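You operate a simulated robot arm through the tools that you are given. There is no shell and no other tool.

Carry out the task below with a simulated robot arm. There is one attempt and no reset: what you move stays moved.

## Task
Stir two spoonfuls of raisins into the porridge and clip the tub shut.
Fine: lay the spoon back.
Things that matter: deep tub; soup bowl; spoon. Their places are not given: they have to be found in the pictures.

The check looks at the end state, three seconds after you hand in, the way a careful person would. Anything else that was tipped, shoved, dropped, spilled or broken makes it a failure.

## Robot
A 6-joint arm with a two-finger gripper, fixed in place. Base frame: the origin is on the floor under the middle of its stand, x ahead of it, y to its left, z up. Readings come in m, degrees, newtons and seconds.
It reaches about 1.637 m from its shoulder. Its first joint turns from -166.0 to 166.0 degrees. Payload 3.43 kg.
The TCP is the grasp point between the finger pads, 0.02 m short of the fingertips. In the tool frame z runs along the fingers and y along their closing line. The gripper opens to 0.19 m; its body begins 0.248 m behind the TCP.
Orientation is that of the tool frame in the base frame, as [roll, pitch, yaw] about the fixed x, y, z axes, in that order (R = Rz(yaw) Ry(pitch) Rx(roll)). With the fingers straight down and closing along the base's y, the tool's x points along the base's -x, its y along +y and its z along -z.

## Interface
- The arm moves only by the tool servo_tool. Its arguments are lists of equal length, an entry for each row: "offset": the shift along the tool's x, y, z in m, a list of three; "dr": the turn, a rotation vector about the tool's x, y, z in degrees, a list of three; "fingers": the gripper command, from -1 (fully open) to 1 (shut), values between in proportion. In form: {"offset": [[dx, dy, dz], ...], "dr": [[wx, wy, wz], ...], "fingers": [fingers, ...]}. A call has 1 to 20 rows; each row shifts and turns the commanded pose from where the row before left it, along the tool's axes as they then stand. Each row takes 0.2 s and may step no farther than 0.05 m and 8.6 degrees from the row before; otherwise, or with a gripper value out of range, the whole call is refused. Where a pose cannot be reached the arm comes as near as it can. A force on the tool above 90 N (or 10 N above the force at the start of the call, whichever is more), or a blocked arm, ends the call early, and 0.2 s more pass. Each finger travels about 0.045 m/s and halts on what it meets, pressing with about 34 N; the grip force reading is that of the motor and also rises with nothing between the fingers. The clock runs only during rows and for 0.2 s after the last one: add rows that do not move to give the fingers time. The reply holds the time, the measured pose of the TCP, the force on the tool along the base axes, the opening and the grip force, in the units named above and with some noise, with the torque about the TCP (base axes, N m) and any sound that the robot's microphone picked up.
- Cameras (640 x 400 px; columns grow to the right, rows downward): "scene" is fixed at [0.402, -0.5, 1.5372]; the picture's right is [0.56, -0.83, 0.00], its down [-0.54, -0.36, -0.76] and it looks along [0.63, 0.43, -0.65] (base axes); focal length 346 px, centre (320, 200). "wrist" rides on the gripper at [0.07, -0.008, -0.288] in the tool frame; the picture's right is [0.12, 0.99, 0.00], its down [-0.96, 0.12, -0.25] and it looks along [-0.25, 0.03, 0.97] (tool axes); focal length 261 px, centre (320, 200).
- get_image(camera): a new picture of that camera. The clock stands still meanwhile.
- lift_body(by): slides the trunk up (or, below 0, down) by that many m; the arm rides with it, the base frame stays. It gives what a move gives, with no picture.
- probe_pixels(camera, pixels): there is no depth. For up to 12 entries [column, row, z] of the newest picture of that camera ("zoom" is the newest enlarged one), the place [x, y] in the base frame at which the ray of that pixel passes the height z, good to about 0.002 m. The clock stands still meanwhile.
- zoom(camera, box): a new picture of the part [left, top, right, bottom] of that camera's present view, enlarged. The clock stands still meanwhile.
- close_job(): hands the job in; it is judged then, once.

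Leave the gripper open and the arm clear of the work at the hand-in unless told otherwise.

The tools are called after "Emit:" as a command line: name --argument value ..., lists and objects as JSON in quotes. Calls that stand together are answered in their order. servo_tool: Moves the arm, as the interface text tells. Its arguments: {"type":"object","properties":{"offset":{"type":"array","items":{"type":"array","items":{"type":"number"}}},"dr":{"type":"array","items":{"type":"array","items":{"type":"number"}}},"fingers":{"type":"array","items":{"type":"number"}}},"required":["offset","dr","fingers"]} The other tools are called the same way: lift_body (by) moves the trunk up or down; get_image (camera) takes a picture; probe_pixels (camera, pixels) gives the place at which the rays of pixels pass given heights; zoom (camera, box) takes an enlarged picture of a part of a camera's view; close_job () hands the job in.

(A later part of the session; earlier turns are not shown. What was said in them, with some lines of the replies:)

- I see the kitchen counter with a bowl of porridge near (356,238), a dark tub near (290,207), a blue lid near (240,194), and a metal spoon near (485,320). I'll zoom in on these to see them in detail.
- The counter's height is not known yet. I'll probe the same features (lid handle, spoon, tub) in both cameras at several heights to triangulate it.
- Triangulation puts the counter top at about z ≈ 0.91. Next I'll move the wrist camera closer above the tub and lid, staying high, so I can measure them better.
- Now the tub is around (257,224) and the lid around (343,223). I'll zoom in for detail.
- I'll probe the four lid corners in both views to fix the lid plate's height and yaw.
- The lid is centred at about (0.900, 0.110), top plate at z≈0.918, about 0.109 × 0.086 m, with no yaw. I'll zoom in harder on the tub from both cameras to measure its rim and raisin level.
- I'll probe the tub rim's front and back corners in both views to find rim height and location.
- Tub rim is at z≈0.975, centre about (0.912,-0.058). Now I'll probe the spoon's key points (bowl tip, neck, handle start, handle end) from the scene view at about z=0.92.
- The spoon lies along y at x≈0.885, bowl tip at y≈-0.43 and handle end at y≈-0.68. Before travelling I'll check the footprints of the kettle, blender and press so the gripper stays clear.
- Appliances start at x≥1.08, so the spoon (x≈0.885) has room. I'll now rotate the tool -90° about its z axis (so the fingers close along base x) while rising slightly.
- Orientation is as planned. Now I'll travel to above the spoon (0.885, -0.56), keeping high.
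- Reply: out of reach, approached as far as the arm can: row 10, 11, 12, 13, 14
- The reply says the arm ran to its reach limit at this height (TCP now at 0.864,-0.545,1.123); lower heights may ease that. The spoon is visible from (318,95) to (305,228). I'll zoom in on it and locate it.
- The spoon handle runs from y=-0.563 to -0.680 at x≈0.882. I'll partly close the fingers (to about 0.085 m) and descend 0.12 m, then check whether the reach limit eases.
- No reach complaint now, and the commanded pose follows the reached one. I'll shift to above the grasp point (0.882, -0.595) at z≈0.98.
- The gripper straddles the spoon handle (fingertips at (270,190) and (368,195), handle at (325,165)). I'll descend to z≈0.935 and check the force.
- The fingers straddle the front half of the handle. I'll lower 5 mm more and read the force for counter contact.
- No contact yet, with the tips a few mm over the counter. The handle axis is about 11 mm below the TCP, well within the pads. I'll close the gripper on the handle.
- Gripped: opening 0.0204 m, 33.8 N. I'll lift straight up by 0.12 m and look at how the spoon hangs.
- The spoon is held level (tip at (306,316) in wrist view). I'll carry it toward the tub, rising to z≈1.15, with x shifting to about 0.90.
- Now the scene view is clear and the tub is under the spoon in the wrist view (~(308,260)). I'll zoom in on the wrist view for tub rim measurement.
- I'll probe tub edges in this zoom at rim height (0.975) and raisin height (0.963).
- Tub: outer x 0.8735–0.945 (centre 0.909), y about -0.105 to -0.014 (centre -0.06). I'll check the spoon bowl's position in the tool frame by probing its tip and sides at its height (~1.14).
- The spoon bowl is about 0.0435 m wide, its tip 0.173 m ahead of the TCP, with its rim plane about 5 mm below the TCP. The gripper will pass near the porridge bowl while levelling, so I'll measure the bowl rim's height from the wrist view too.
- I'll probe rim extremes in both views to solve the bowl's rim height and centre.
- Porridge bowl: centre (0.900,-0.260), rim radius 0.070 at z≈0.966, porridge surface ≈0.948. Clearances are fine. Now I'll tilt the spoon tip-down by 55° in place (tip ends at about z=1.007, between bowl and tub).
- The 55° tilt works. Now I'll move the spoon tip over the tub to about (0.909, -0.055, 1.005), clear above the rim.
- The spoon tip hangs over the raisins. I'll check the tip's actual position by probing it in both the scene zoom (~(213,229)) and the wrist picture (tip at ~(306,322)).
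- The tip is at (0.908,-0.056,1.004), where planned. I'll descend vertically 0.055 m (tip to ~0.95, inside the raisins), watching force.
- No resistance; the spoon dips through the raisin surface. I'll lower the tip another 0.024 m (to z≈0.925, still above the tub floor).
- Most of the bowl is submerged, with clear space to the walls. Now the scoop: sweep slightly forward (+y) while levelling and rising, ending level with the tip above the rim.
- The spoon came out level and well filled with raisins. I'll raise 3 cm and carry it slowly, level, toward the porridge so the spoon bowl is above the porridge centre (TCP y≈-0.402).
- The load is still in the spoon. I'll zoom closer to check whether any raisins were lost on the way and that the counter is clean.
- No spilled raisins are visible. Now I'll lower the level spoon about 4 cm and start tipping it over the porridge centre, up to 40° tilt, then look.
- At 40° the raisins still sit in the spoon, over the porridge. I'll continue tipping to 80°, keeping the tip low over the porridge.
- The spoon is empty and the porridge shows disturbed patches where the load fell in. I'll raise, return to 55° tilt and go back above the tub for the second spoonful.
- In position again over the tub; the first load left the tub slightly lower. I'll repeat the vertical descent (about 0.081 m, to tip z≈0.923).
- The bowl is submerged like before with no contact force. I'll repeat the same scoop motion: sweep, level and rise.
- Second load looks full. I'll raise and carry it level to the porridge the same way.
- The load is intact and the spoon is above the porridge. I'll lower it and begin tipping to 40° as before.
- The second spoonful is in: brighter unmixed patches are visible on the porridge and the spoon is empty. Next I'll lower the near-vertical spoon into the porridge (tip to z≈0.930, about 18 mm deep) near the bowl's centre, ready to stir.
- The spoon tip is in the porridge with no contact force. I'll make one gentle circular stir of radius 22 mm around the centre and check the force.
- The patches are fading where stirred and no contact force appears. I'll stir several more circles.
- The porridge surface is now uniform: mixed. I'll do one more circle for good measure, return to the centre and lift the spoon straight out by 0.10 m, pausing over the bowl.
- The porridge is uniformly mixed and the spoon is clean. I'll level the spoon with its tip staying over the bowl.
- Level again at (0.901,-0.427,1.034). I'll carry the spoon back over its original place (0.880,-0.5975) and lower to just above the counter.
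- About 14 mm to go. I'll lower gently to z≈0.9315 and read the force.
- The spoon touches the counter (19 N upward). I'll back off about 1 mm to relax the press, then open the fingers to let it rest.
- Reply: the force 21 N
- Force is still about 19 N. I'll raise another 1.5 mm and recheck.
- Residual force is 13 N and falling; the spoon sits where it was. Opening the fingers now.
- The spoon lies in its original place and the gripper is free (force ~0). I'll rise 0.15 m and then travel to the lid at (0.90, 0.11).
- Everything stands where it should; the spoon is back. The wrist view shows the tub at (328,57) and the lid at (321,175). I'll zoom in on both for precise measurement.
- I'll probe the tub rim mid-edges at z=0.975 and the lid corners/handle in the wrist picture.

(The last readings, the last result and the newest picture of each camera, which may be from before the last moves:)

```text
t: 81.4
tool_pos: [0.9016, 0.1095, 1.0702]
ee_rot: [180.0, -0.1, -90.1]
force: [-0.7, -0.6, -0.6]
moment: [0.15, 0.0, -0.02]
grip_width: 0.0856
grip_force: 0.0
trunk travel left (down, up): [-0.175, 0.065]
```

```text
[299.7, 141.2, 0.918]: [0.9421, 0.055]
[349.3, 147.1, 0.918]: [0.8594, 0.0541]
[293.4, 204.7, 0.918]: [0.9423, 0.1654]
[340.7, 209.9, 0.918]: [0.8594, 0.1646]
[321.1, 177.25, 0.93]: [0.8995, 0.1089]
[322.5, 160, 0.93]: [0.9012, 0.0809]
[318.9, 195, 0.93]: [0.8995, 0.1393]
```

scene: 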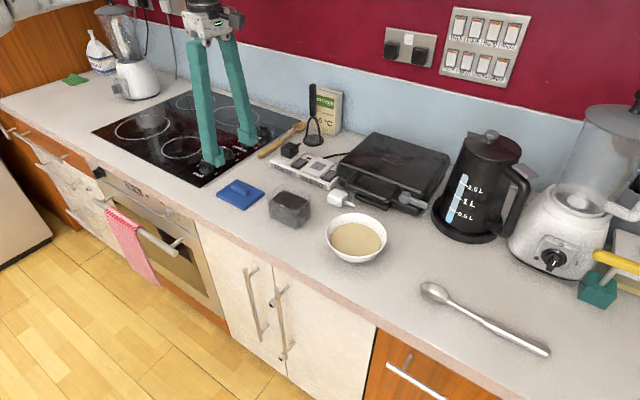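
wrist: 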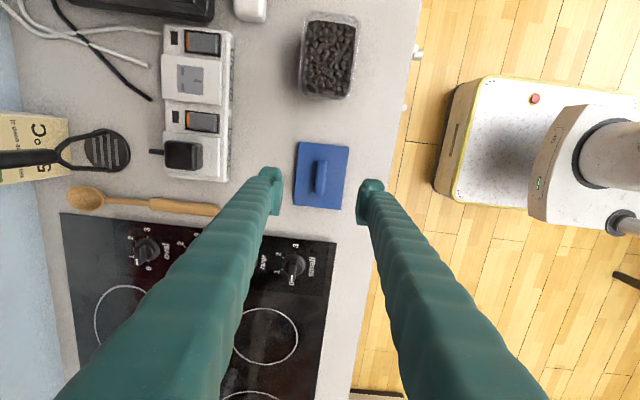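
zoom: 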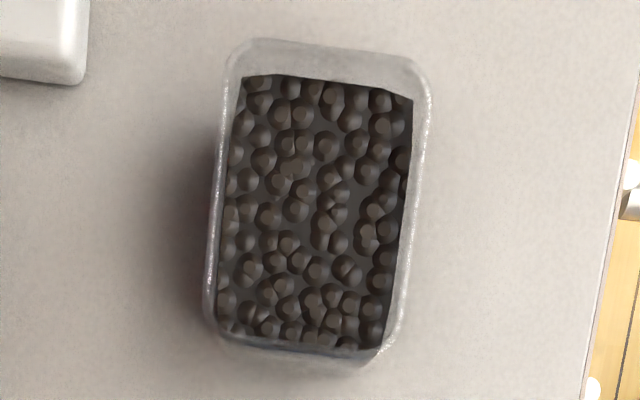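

Tub rim: centre (0.910,-0.062), about 0.073×0.100 m, no yaw. Lid: centre (0.901,0.110), handle bar along y from 0.081 to 0.139. I'm already right above it with fingers closing across the bar. I'll narrow the opening to ~0.04 m and descend to z≈0.948.

Emit:
servo_tool --offset '[[0, 0, 0.02], [0, 0, 0.025], [0, 0, 0.025], [0, 0, 0.025], [0, 0, 0.02], [0, 0, 0.007], [0, 0, 0]]' --dr '[[0, 0, 0], [0, 0, 0], [0, 0, 0], [0, 0, 0], [0, 0, 0], [0, 0, 0], [0, 0, 0]]' --fingers '[0.3, 0.45, 0.58, 0.58, 0.58, 0.58, 0.58]'

Emit:
zoom --camera "wrist" --box '[260, 130, 380, 230]'

Emit:
zoom --camera "scene" --box '[190, 140, 310, 230]'

```text
t: 83.0
tool_pos: [0.9002, 0.1085, 0.9467]
ee_rot: [-179.9, 0.1, -90.1]
force: [-0.8, -0.2, 0.4]
moment: [0.04, 0.0, 0.01]
grip_width: 0.0398
grip_force: 0.1
trunk travel left (down, up): [-0.175, 0.065]
```

```text
4.00 times, centred on (320, 180) of wrist
```

zoom: 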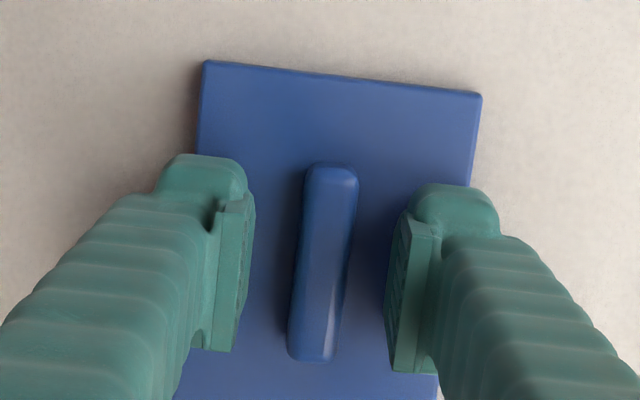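

```text
4.44 times, centred on (250, 185) of scene
```

zoom: 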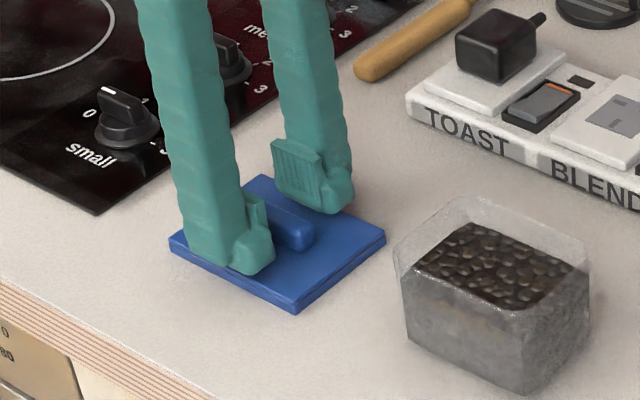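

The fingers straddle the bar well. I'll go down 5 mm more and check for touching the lid plate.

Emit:
servo_tool --offset '[[0, 0, 0.003], [0, 0, 0.002], [0, 0, 0]]' --dr '[[0, 0, 0], [0, 0, 0], [0, 0, 0]]' --fingers '[0.58, 0.58, 0.58]'

```text
t: 83.8
tool_pos: [0.9003, 0.1072, 0.9412]
ee_rot: [-179.9, -0.1, -90.1]
force: [-0.4, 0.1, 0.3]
moment: [-0.01, -0.01, 0.03]
grip_width: 0.0399
grip_force: 0.1
trunk travel left (down, up): [-0.175, 0.065]
```

No contact at z=0.941. One more 1.5 mm, then close on the bar.

Emit:
servo_tool --offset '[[0, 0, 0.0015], [0, 0, 0], [0, 0, 0], [0, 0, 0], [0, 0, 0], [0, 0, 0], [0, 0, 0]]' --dr '[[0, 0, 0], [0, 0, 0], [0, 0, 0], [0, 0, 0], [0, 0, 0], [0, 0, 0], [0, 0, 0]]' --fingers '[0.58, 0.7, 0.85, 1, 1, 1, 1]'

Emit:
zoom --camera "wrist" --box '[260, 130, 380, 230]'

Emit:
zoom --camera "scene" --box '[190, 140, 310, 230]'

```text
t: 85.4
tool_pos: [0.9006, 0.1078, 0.9402]
ee_rot: [-179.7, -0.1, -89.9]
force: [20.1, 1.3, 41.0]
moment: [0.0, -0.17, -0.04]
grip_width: 0.0142
grip_force: 34.5
trunk travel left (down, up): [-0.175, 0.065]
```

```text
4.00 times, centred on (320, 180) of wrist
```

zoom: 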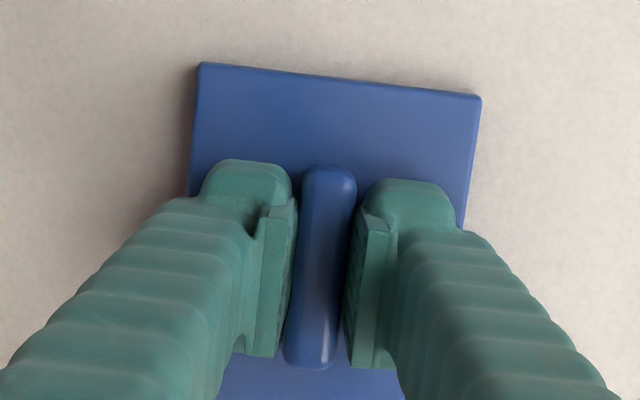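

```text
4.44 times, centred on (250, 185) of scene
```

zoom: 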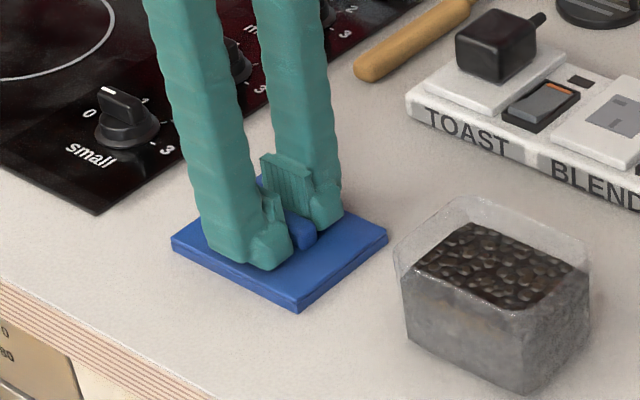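

Gripped the bar (width 0.0142 m, 34.5 N), with 41 N upward, so the tips are touching the plate. I'll lift slowly and watch the force drop.

Emit:
servo_tool --offset '[[0, 0, -0.003], [0, 0, -0.003], [0, 0, -0.006], [0, 0, 0]]' --dr '[[0, 0, 0], [0, 0, 0], [0, 0, 0], [0, 0, 0]]' --fingers '[1, 1, 1, 1]'

Emit:
zoom --camera "scene" --box '[190, 140, 310, 230]'

```text
t: 86.4
tool_pos: [0.9011, 0.1055, 0.9512]
ee_rot: [179.9, 0.0, -89.9]
force: [0.1, -0.4, -1.3]
moment: [0.01, -0.01, 0.01]
grip_width: 0.0142
grip_force: 33.7
trunk travel left (down, up): [-0.175, 0.065]
```

```text
4.44 times, centred on (250, 185) of scene
```

zoom: 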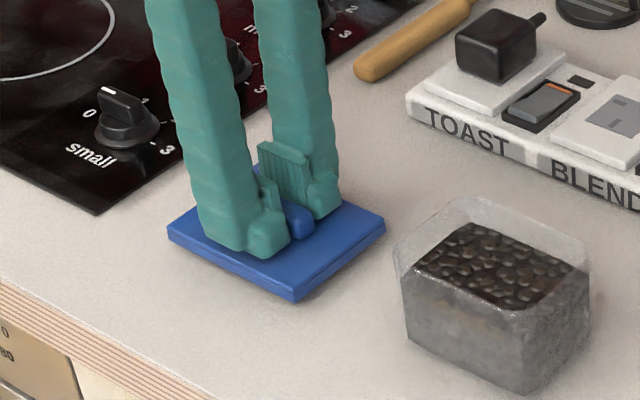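

The lid is lifted cleanly. I'll raise it to z≈1.05 and carry it over the tub centre (TCP target 0.910, -0.064).

Emit:
servo_tool --offset '[[0, 0, -0.02], [0, 0, -0.025], [0, 0, -0.025], [0, 0, -0.025], [0.0284, -0.0015, 0], [0.0284, -0.0015, 0], [0.0284, -0.0015, 0], [0.0284, -0.0015, 0], [0.0284, -0.0015, 0], [0.0284, -0.0015, 0], [0, 0, 0]]' --dr '[[0, 0, 0], [0, 0, 0], [0, 0, 0], [0, 0, 0], [0, 0, 0], [0, 0, 0], [0, 0, 0], [0, 0, 0], [0, 0, 0], [0, 0, 0], [0, 0, 0]]' --fingers '[1, 1, 1, 1, 1, 1, 1, 1, 1, 1, 1]'

Emit:
get_image --camera "wrist"

Emit:
zoom --camera "scene" --box '[220, 130, 360, 235]'

```text
t: 88.8
tool_pos: [0.909, -0.061, 1.0459]
ee_rot: [-179.9, 0.1, -90.1]
force: [0.2, 0.1, -0.2]
moment: [0.0, 0.0, 0.03]
grip_width: 0.014
grip_force: 33.7
trunk travel left (down, up): [-0.175, 0.065]
```

```text
taken
```

wrist: 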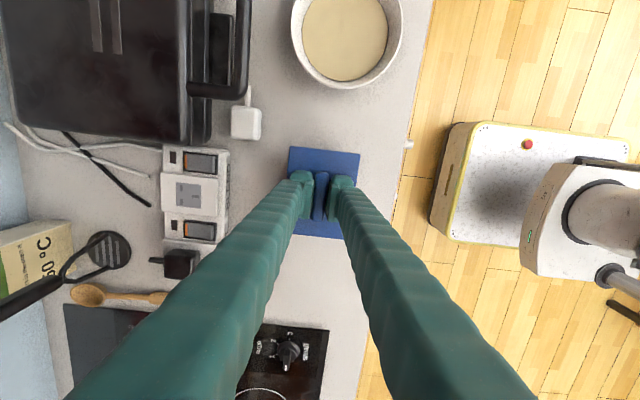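

```text
3.81 times, centred on (290, 182) of scene
```

zoom: 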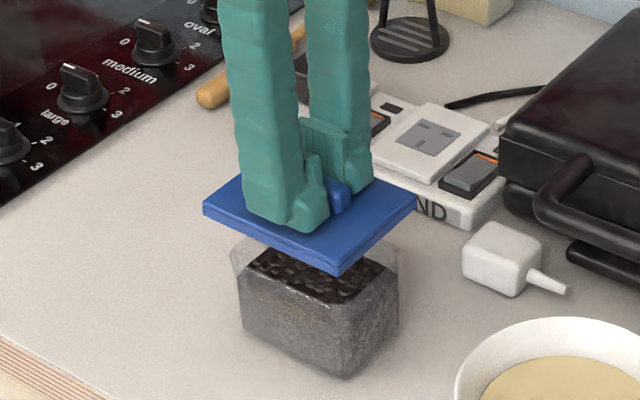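

The lid hovers above the tub. I'll zoom in on the lid edges in the wrist view to check the lid's actual centre in the hand.

Emit:
zoom --camera "wrist" --box '[270, 135, 380, 255]'

```text
3.33 times, centred on (325, 195) of wrist
```

zoom: 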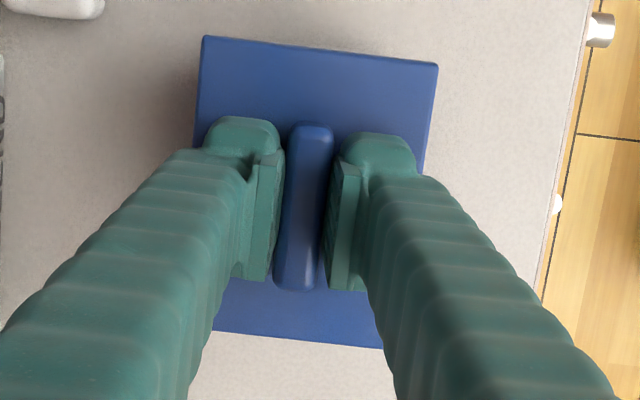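

Emit:
probe_pixels --camera "zoom" --pixels '[[203, 36, 1.024], [438, 65, 1.024], [230, 331, 1.024], [370, 347, 1.024], [193, 148, 1.024], [424, 175, 1.024]]'

```text
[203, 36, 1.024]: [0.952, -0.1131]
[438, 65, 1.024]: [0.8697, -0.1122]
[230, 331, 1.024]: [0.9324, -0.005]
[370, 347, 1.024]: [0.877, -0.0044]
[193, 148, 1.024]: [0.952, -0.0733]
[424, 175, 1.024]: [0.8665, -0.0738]
```

Lid centre is at about (0.910,-0.059); the tub centre is at (0.910,-0.062). I'll shift 3 mm in -y and lower to just above the rim (TCP z≈1.014).

Emit:
servo_tool --offset '[[0.003, 0, 0], [0, 0, 0.01], [0, 0, 0.012], [0, 0, 0.01], [0, 0, 0]]' --dr '[[0, 0, 0], [0, 0, 0], [0, 0, 0], [0, 0, 0], [0, 0, 0]]' --fingers '[1, 1, 1, 1, 1]'

Emit:
zoom --camera "scene" --box '[250, 150, 350, 235]'

Emit:
zoom --camera "wrist" --box '[270, 135, 380, 255]'

```text
t: 90.0
tool_pos: [0.9091, -0.0647, 1.0145]
ee_rot: [-180.0, 0.0, -90.0]
force: [0.2, 0.6, -0.6]
moment: [0.0, 0.03, 0.0]
grip_width: 0.0139
grip_force: 34.1
trunk travel left (down, up): [-0.175, 0.065]
```

```text
4.71 times, centred on (300, 192) of scene
```

zoom: 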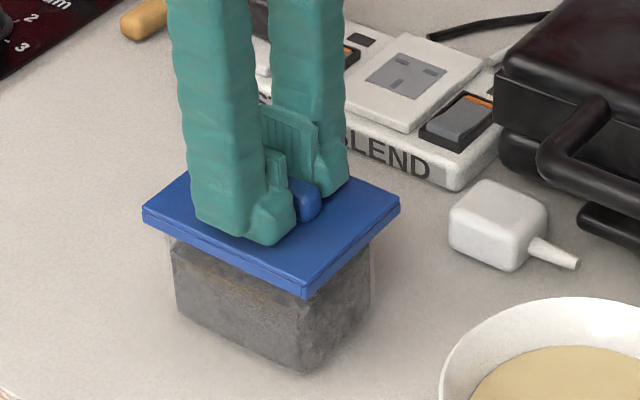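

```text
3.33 times, centred on (325, 195) of wrist
```

zoom: 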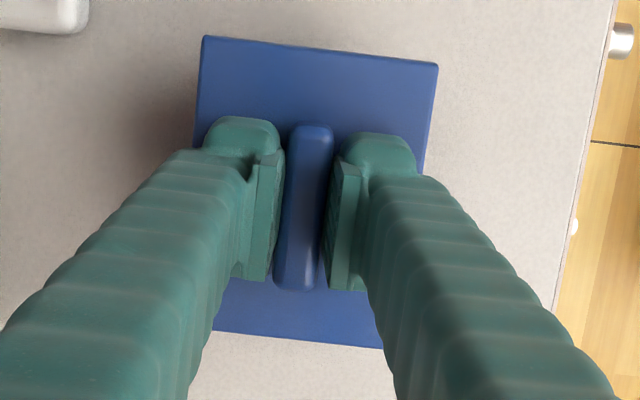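

The lid sits centred just above the rim. I'll lower in small steps and watch the force and sounds.

Emit:
servo_tool --offset '[[0, 0, 0.002], [0, 0, 0.002], [0, 0, 0.002], [0, 0, 0]]' --dr '[[0, 0, 0], [0, 0, 0], [0, 0, 0], [0, 0, 0]]' --fingers '[1, 1, 1, 1]'

```text
t: 91.0
tool_pos: [0.9087, -0.0649, 1.011]
ee_rot: [-179.9, 0.0, -90.0]
force: [3.5, -2.0, 21.7]
moment: [1.11, -0.08, -0.15]
grip_width: 0.014
grip_force: 34.2
trunk travel left (down, up): [-0.175, 0.065]
```

Contact at z≈1.011 with 21.7 N, but a moment of 1.1 N·m about x suggests contact is at the +y edge. I'll look closely from both cameras.

Emit:
zoom --camera "scene" --box '[260, 165, 340, 230]'

Emit:
zoom --camera "wrist" --box '[270, 135, 380, 255]'

```text
6.15 times, centred on (300, 198) of scene
```

zoom: 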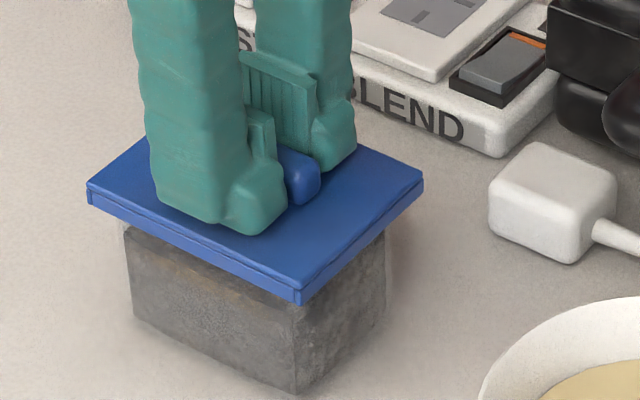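

```text
3.33 times, centred on (325, 195) of wrist
```

zoom: 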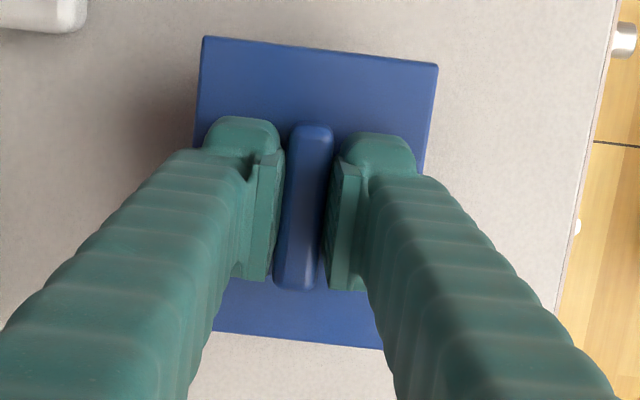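

The overhang looks symmetric, but the moment hints that the lid is 1–2 mm too far in -y (rim likely slightly higher than I assumed). I'll lift 4 mm, shift +2 mm in y, and lower again to compare the moment.

Emit:
servo_tool --offset '[[0, 0, -0.004], [-0.002, 0, 0], [0, 0, 0]]' --dr '[[0, 0, 0], [0, 0, 0], [0, 0, 0]]' --fingers '[1, 1, 1]'

Emit:
servo_tool --offset '[[0, 0, 0.002], [0, 0, 0.002], [0, 0, 0]]' --dr '[[0, 0, 0], [0, 0, 0], [0, 0, 0]]' --fingers '[1, 1, 1]'

```text
t: 91.8
tool_pos: [0.9099, -0.0632, 1.0141]
ee_rot: [-180.0, 0.0, -90.1]
force: [0.7, -0.3, -0.8]
moment: [-0.01, 0.03, -0.01]
grip_width: 0.0141
grip_force: 34.4
trunk travel left (down, up): [-0.175, 0.065]
```

```text
t: 92.6
tool_pos: [0.9084, -0.0626, 1.0076]
ee_rot: [180.0, 0.1, -90.0]
force: [0.1, -0.8, 0.3]
moment: [-0.01, 0.0, -0.04]
grip_width: 0.0145
grip_force: 33.8
trunk travel left (down, up): [-0.175, 0.065]
```

No contact now at a lower height (1.0076), so the lid edge has slipped over the rim. I'll continue down in small steps.

Emit:
servo_tool --offset '[[0, 0, 0.0015], [0, 0, 0.0015], [0, 0, 0.0015], [0, 0, 0]]' --dr '[[0, 0, 0], [0, 0, 0], [0, 0, 0], [0, 0, 0]]' --fingers '[1, 1, 1, 1]'

Emit:
zoom --camera "scene" --box '[260, 165, 340, 230]'

```text
t: 93.6
tool_pos: [0.9097, -0.0639, 1.0042]
ee_rot: [-180.0, 0.0, -89.9]
force: [0.0, 0.2, -0.1]
moment: [0.01, 0.02, -0.02]
grip_width: 0.0141
grip_force: 34.0
trunk travel left (down, up): [-0.175, 0.065]
```

```text
6.15 times, centred on (300, 198) of scene
```

zoom: 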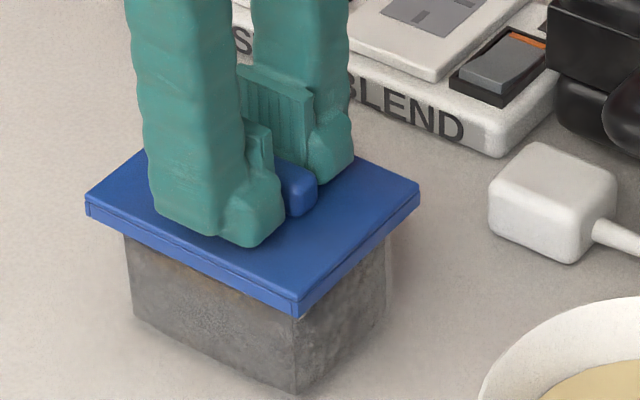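

The lid's skirt is going over the rim. I'll keep lowering until the plate meets the rim.

Emit:
servo_tool --offset '[[0, 0, 0.0015], [0, 0, 0.0015], [0, 0, 0]]' --dr '[[0, 0, 0], [0, 0, 0], [0, 0, 0]]' --fingers '[1, 1, 1]'

```text
t: 94.4
tool_pos: [0.9086, -0.0626, 1.0033]
ee_rot: [-179.9, 0.0, -89.9]
force: [7.0, 6.2, 37.9]
moment: [-0.07, -0.01, 0.03]
grip_width: 0.0141
grip_force: 33.3
trunk travel left (down, up): [-0.175, 0.065]
heard: snap
```

I heard a "snap" with 37.9 N and almost no moment: the lid clipped on. I'll look at it before releasing.

Emit:
zoom --camera "scene" --box '[260, 165, 340, 230]'

Emit:
zoom --camera "wrist" --box '[270, 135, 380, 255]'

```text
6.15 times, centred on (300, 198) of scene
```

zoom: 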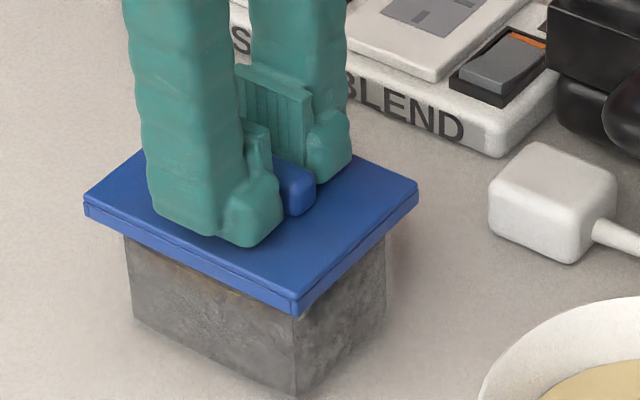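

```text
3.33 times, centred on (325, 195) of wrist
```

zoom: 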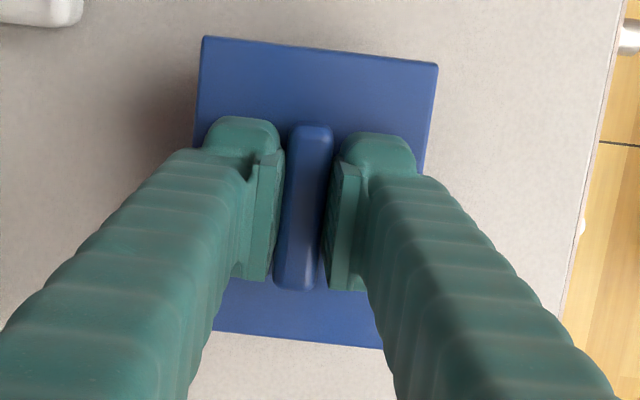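

The lid sits square on the tub. I'll relax the press by 1 mm and open the fingers.

Emit:
servo_tool --offset '[[0, 0, -0.001], [0, 0, 0], [0, 0, 0], [0, 0, 0], [0, 0, 0], [0, 0, 0]]' --dr '[[0, 0, 0], [0, 0, 0], [0, 0, 0], [0, 0, 0], [0, 0, 0], [0, 0, 0]]' --fingers '[1, 0.85, 0.75, 0.65, 0.55, 0.55]'

Emit:
zoom --camera "scene" --box '[260, 165, 340, 230]'

```text
t: 95.8
tool_pos: [0.9088, -0.0638, 1.004]
ee_rot: [-180.0, -0.1, -90.0]
force: [2.8, 5.2, 40.6]
moment: [0.18, -0.05, 0.08]
grip_width: 0.027
grip_force: 0.1
trunk travel left (down, up): [-0.175, 0.065]
```

```text
6.15 times, centred on (300, 198) of scene
```

zoom: 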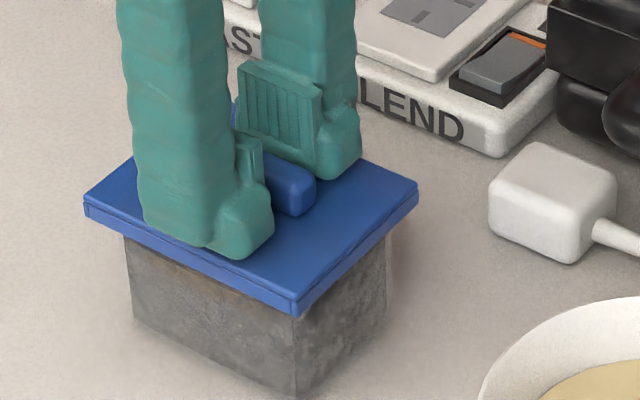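

The fingers are off the bar but the tips still press on the plate (40 N). I'll rise straight up gently before opening further.

Emit:
servo_tool --offset '[[0, 0, -0.003], [0, 0, -0.003], [0, 0, -0.004], [0, 0, -0.01], [0, 0, -0.02], [0, 0, 0]]' --dr '[[0, 0, 0], [0, 0, 0], [0, 0, 0], [0, 0, 0], [0, 0, 0], [0, 0, 0]]' --fingers '[0.7, 0.7, 0.6, 0.5, 0.4, 0.4]'

Emit:
zoom --camera "scene" --box '[240, 150, 360, 240]'

Emit:
get_image --camera "wrist"

```text
t: 97.2
tool_pos: [0.9103, -0.0615, 1.0421]
ee_rot: [180.0, 0.0, -90.0]
force: [0.0, -0.3, -0.2]
moment: [0.0, 0.04, 0.0]
grip_width: 0.0567
grip_force: 0.0
trunk travel left (down, up): [-0.175, 0.065]
```

```text
4.44 times, centred on (300, 195) of scene
```

zoom: 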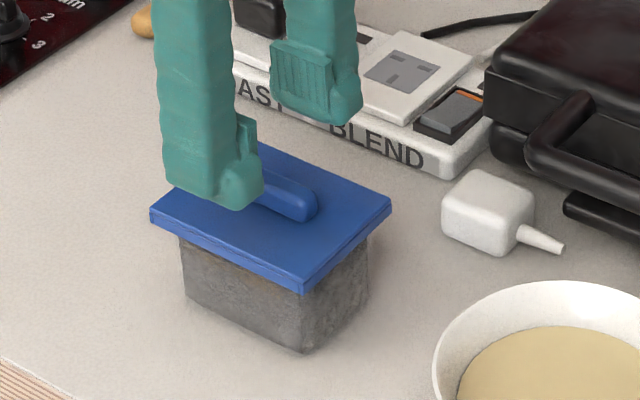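

```text
taken
```

wrist: 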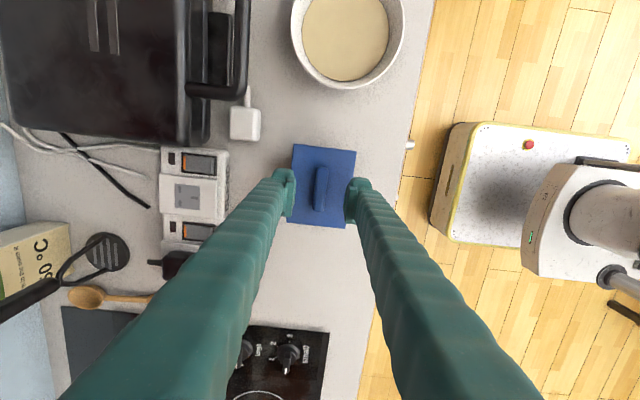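

The lid is on square and level, and the gripper is free. I'll rise further, open fully and back off toward the robot.

Emit:
servo_tool --offset '[[0, 0, -0.03], [0, 0, -0.04], [0, 0, -0.04], [0, 0, -0.04], [0, 0, -0.04], [0, 0.04, -0.01], [0, 0.045, 0], [0, 0.045, 0], [0, 0.045, 0], [0, 0.045, 0], [0, 0.045, 0], [0, 0, 0]]' --dr '[[0, 0, 0], [0, 0, 0], [0, 0, 0], [0, 0, 0], [0, 0, 0], [0, 0, 0], [0, 0, 0], [0, 0, 0], [0, 0, 0], [0, 0, 0], [0, 0, 0], [0, 0, 0]]' --fingers '[0.4, 0.4, 0, -0.3, -0.6, -1, -1, -1, -1, -1, -1, -1]'

Emit:
get_image --camera "scene"

Emit:
zoom --camera "scene" --box '[210, 150, 410, 275]'

Emit:
zoom --camera "scene" --box '[390, 250, 590, 375]'

```text
t: 99.8
tool_pos: [0.6397, -0.0642, 1.2428]
ee_rot: [-179.9, 0.0, -90.0]
force: [-0.9, -0.4, 0.2]
moment: [-0.01, -0.12, 0.02]
grip_width: 0.19
grip_force: 0.0
out of reach, approached as far as the arm can: row 5
trunk travel left (down, up): [-0.175, 0.065]
```

```text
taken
```

scene: 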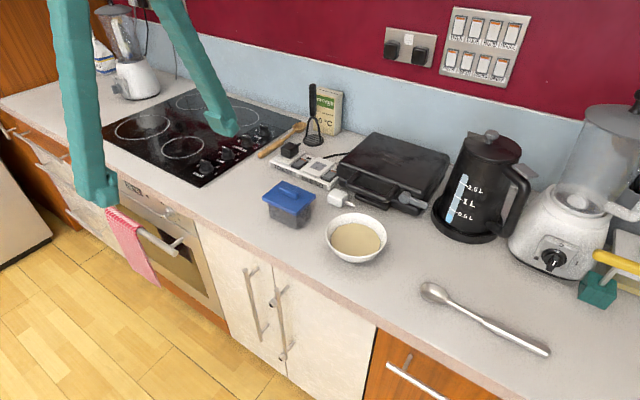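

```text
3.20 times, centred on (310, 212) of scene
```

zoom: 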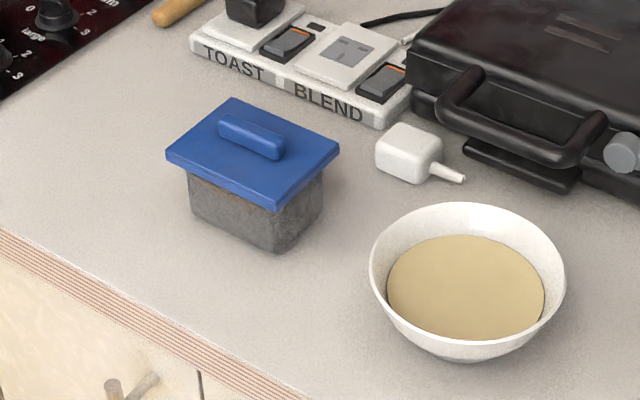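

```text
3.20 times, centred on (490, 312) of scene
```

zoom: 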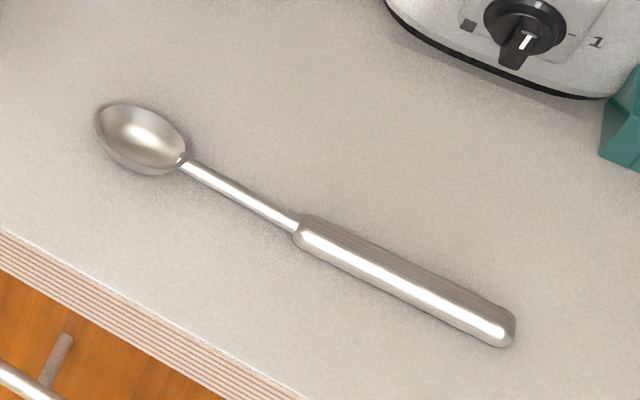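

Final check: the tub is closed with its lid (snap heard), and the porridge is stirred smooth with two spoonfuls in it. The spoon is back in its place and the counter is clean. The gripper is open and clear. Handing in.

Emit:
close_job

```text
The job is handed in.
```

I've handed in the job. Two spoonfuls of raisins are stirred into the porridge, the tub is clipped shut, and the spoon is back in its original place.

- **Raisins:** both scoops came out of the tub looking full, and I saw no spills on the way to the bowl. I stirred four full circles, and the patches left by the raisins disappeared after the third. No raisins show on the porridge surface, so I'm relying on having watched both loads go in.
- **Tub:** on the first try the lid touched the rim slightly off-centre. I shifted it 2 mm and pressed again, and heard a snap. It now sits level and square.
- **Clear-up:** the last picture showed a clean counter and nothing else moved. I left the gripper open and clear of the work.

The hand-in gave no result, so I don't know how it was judged.
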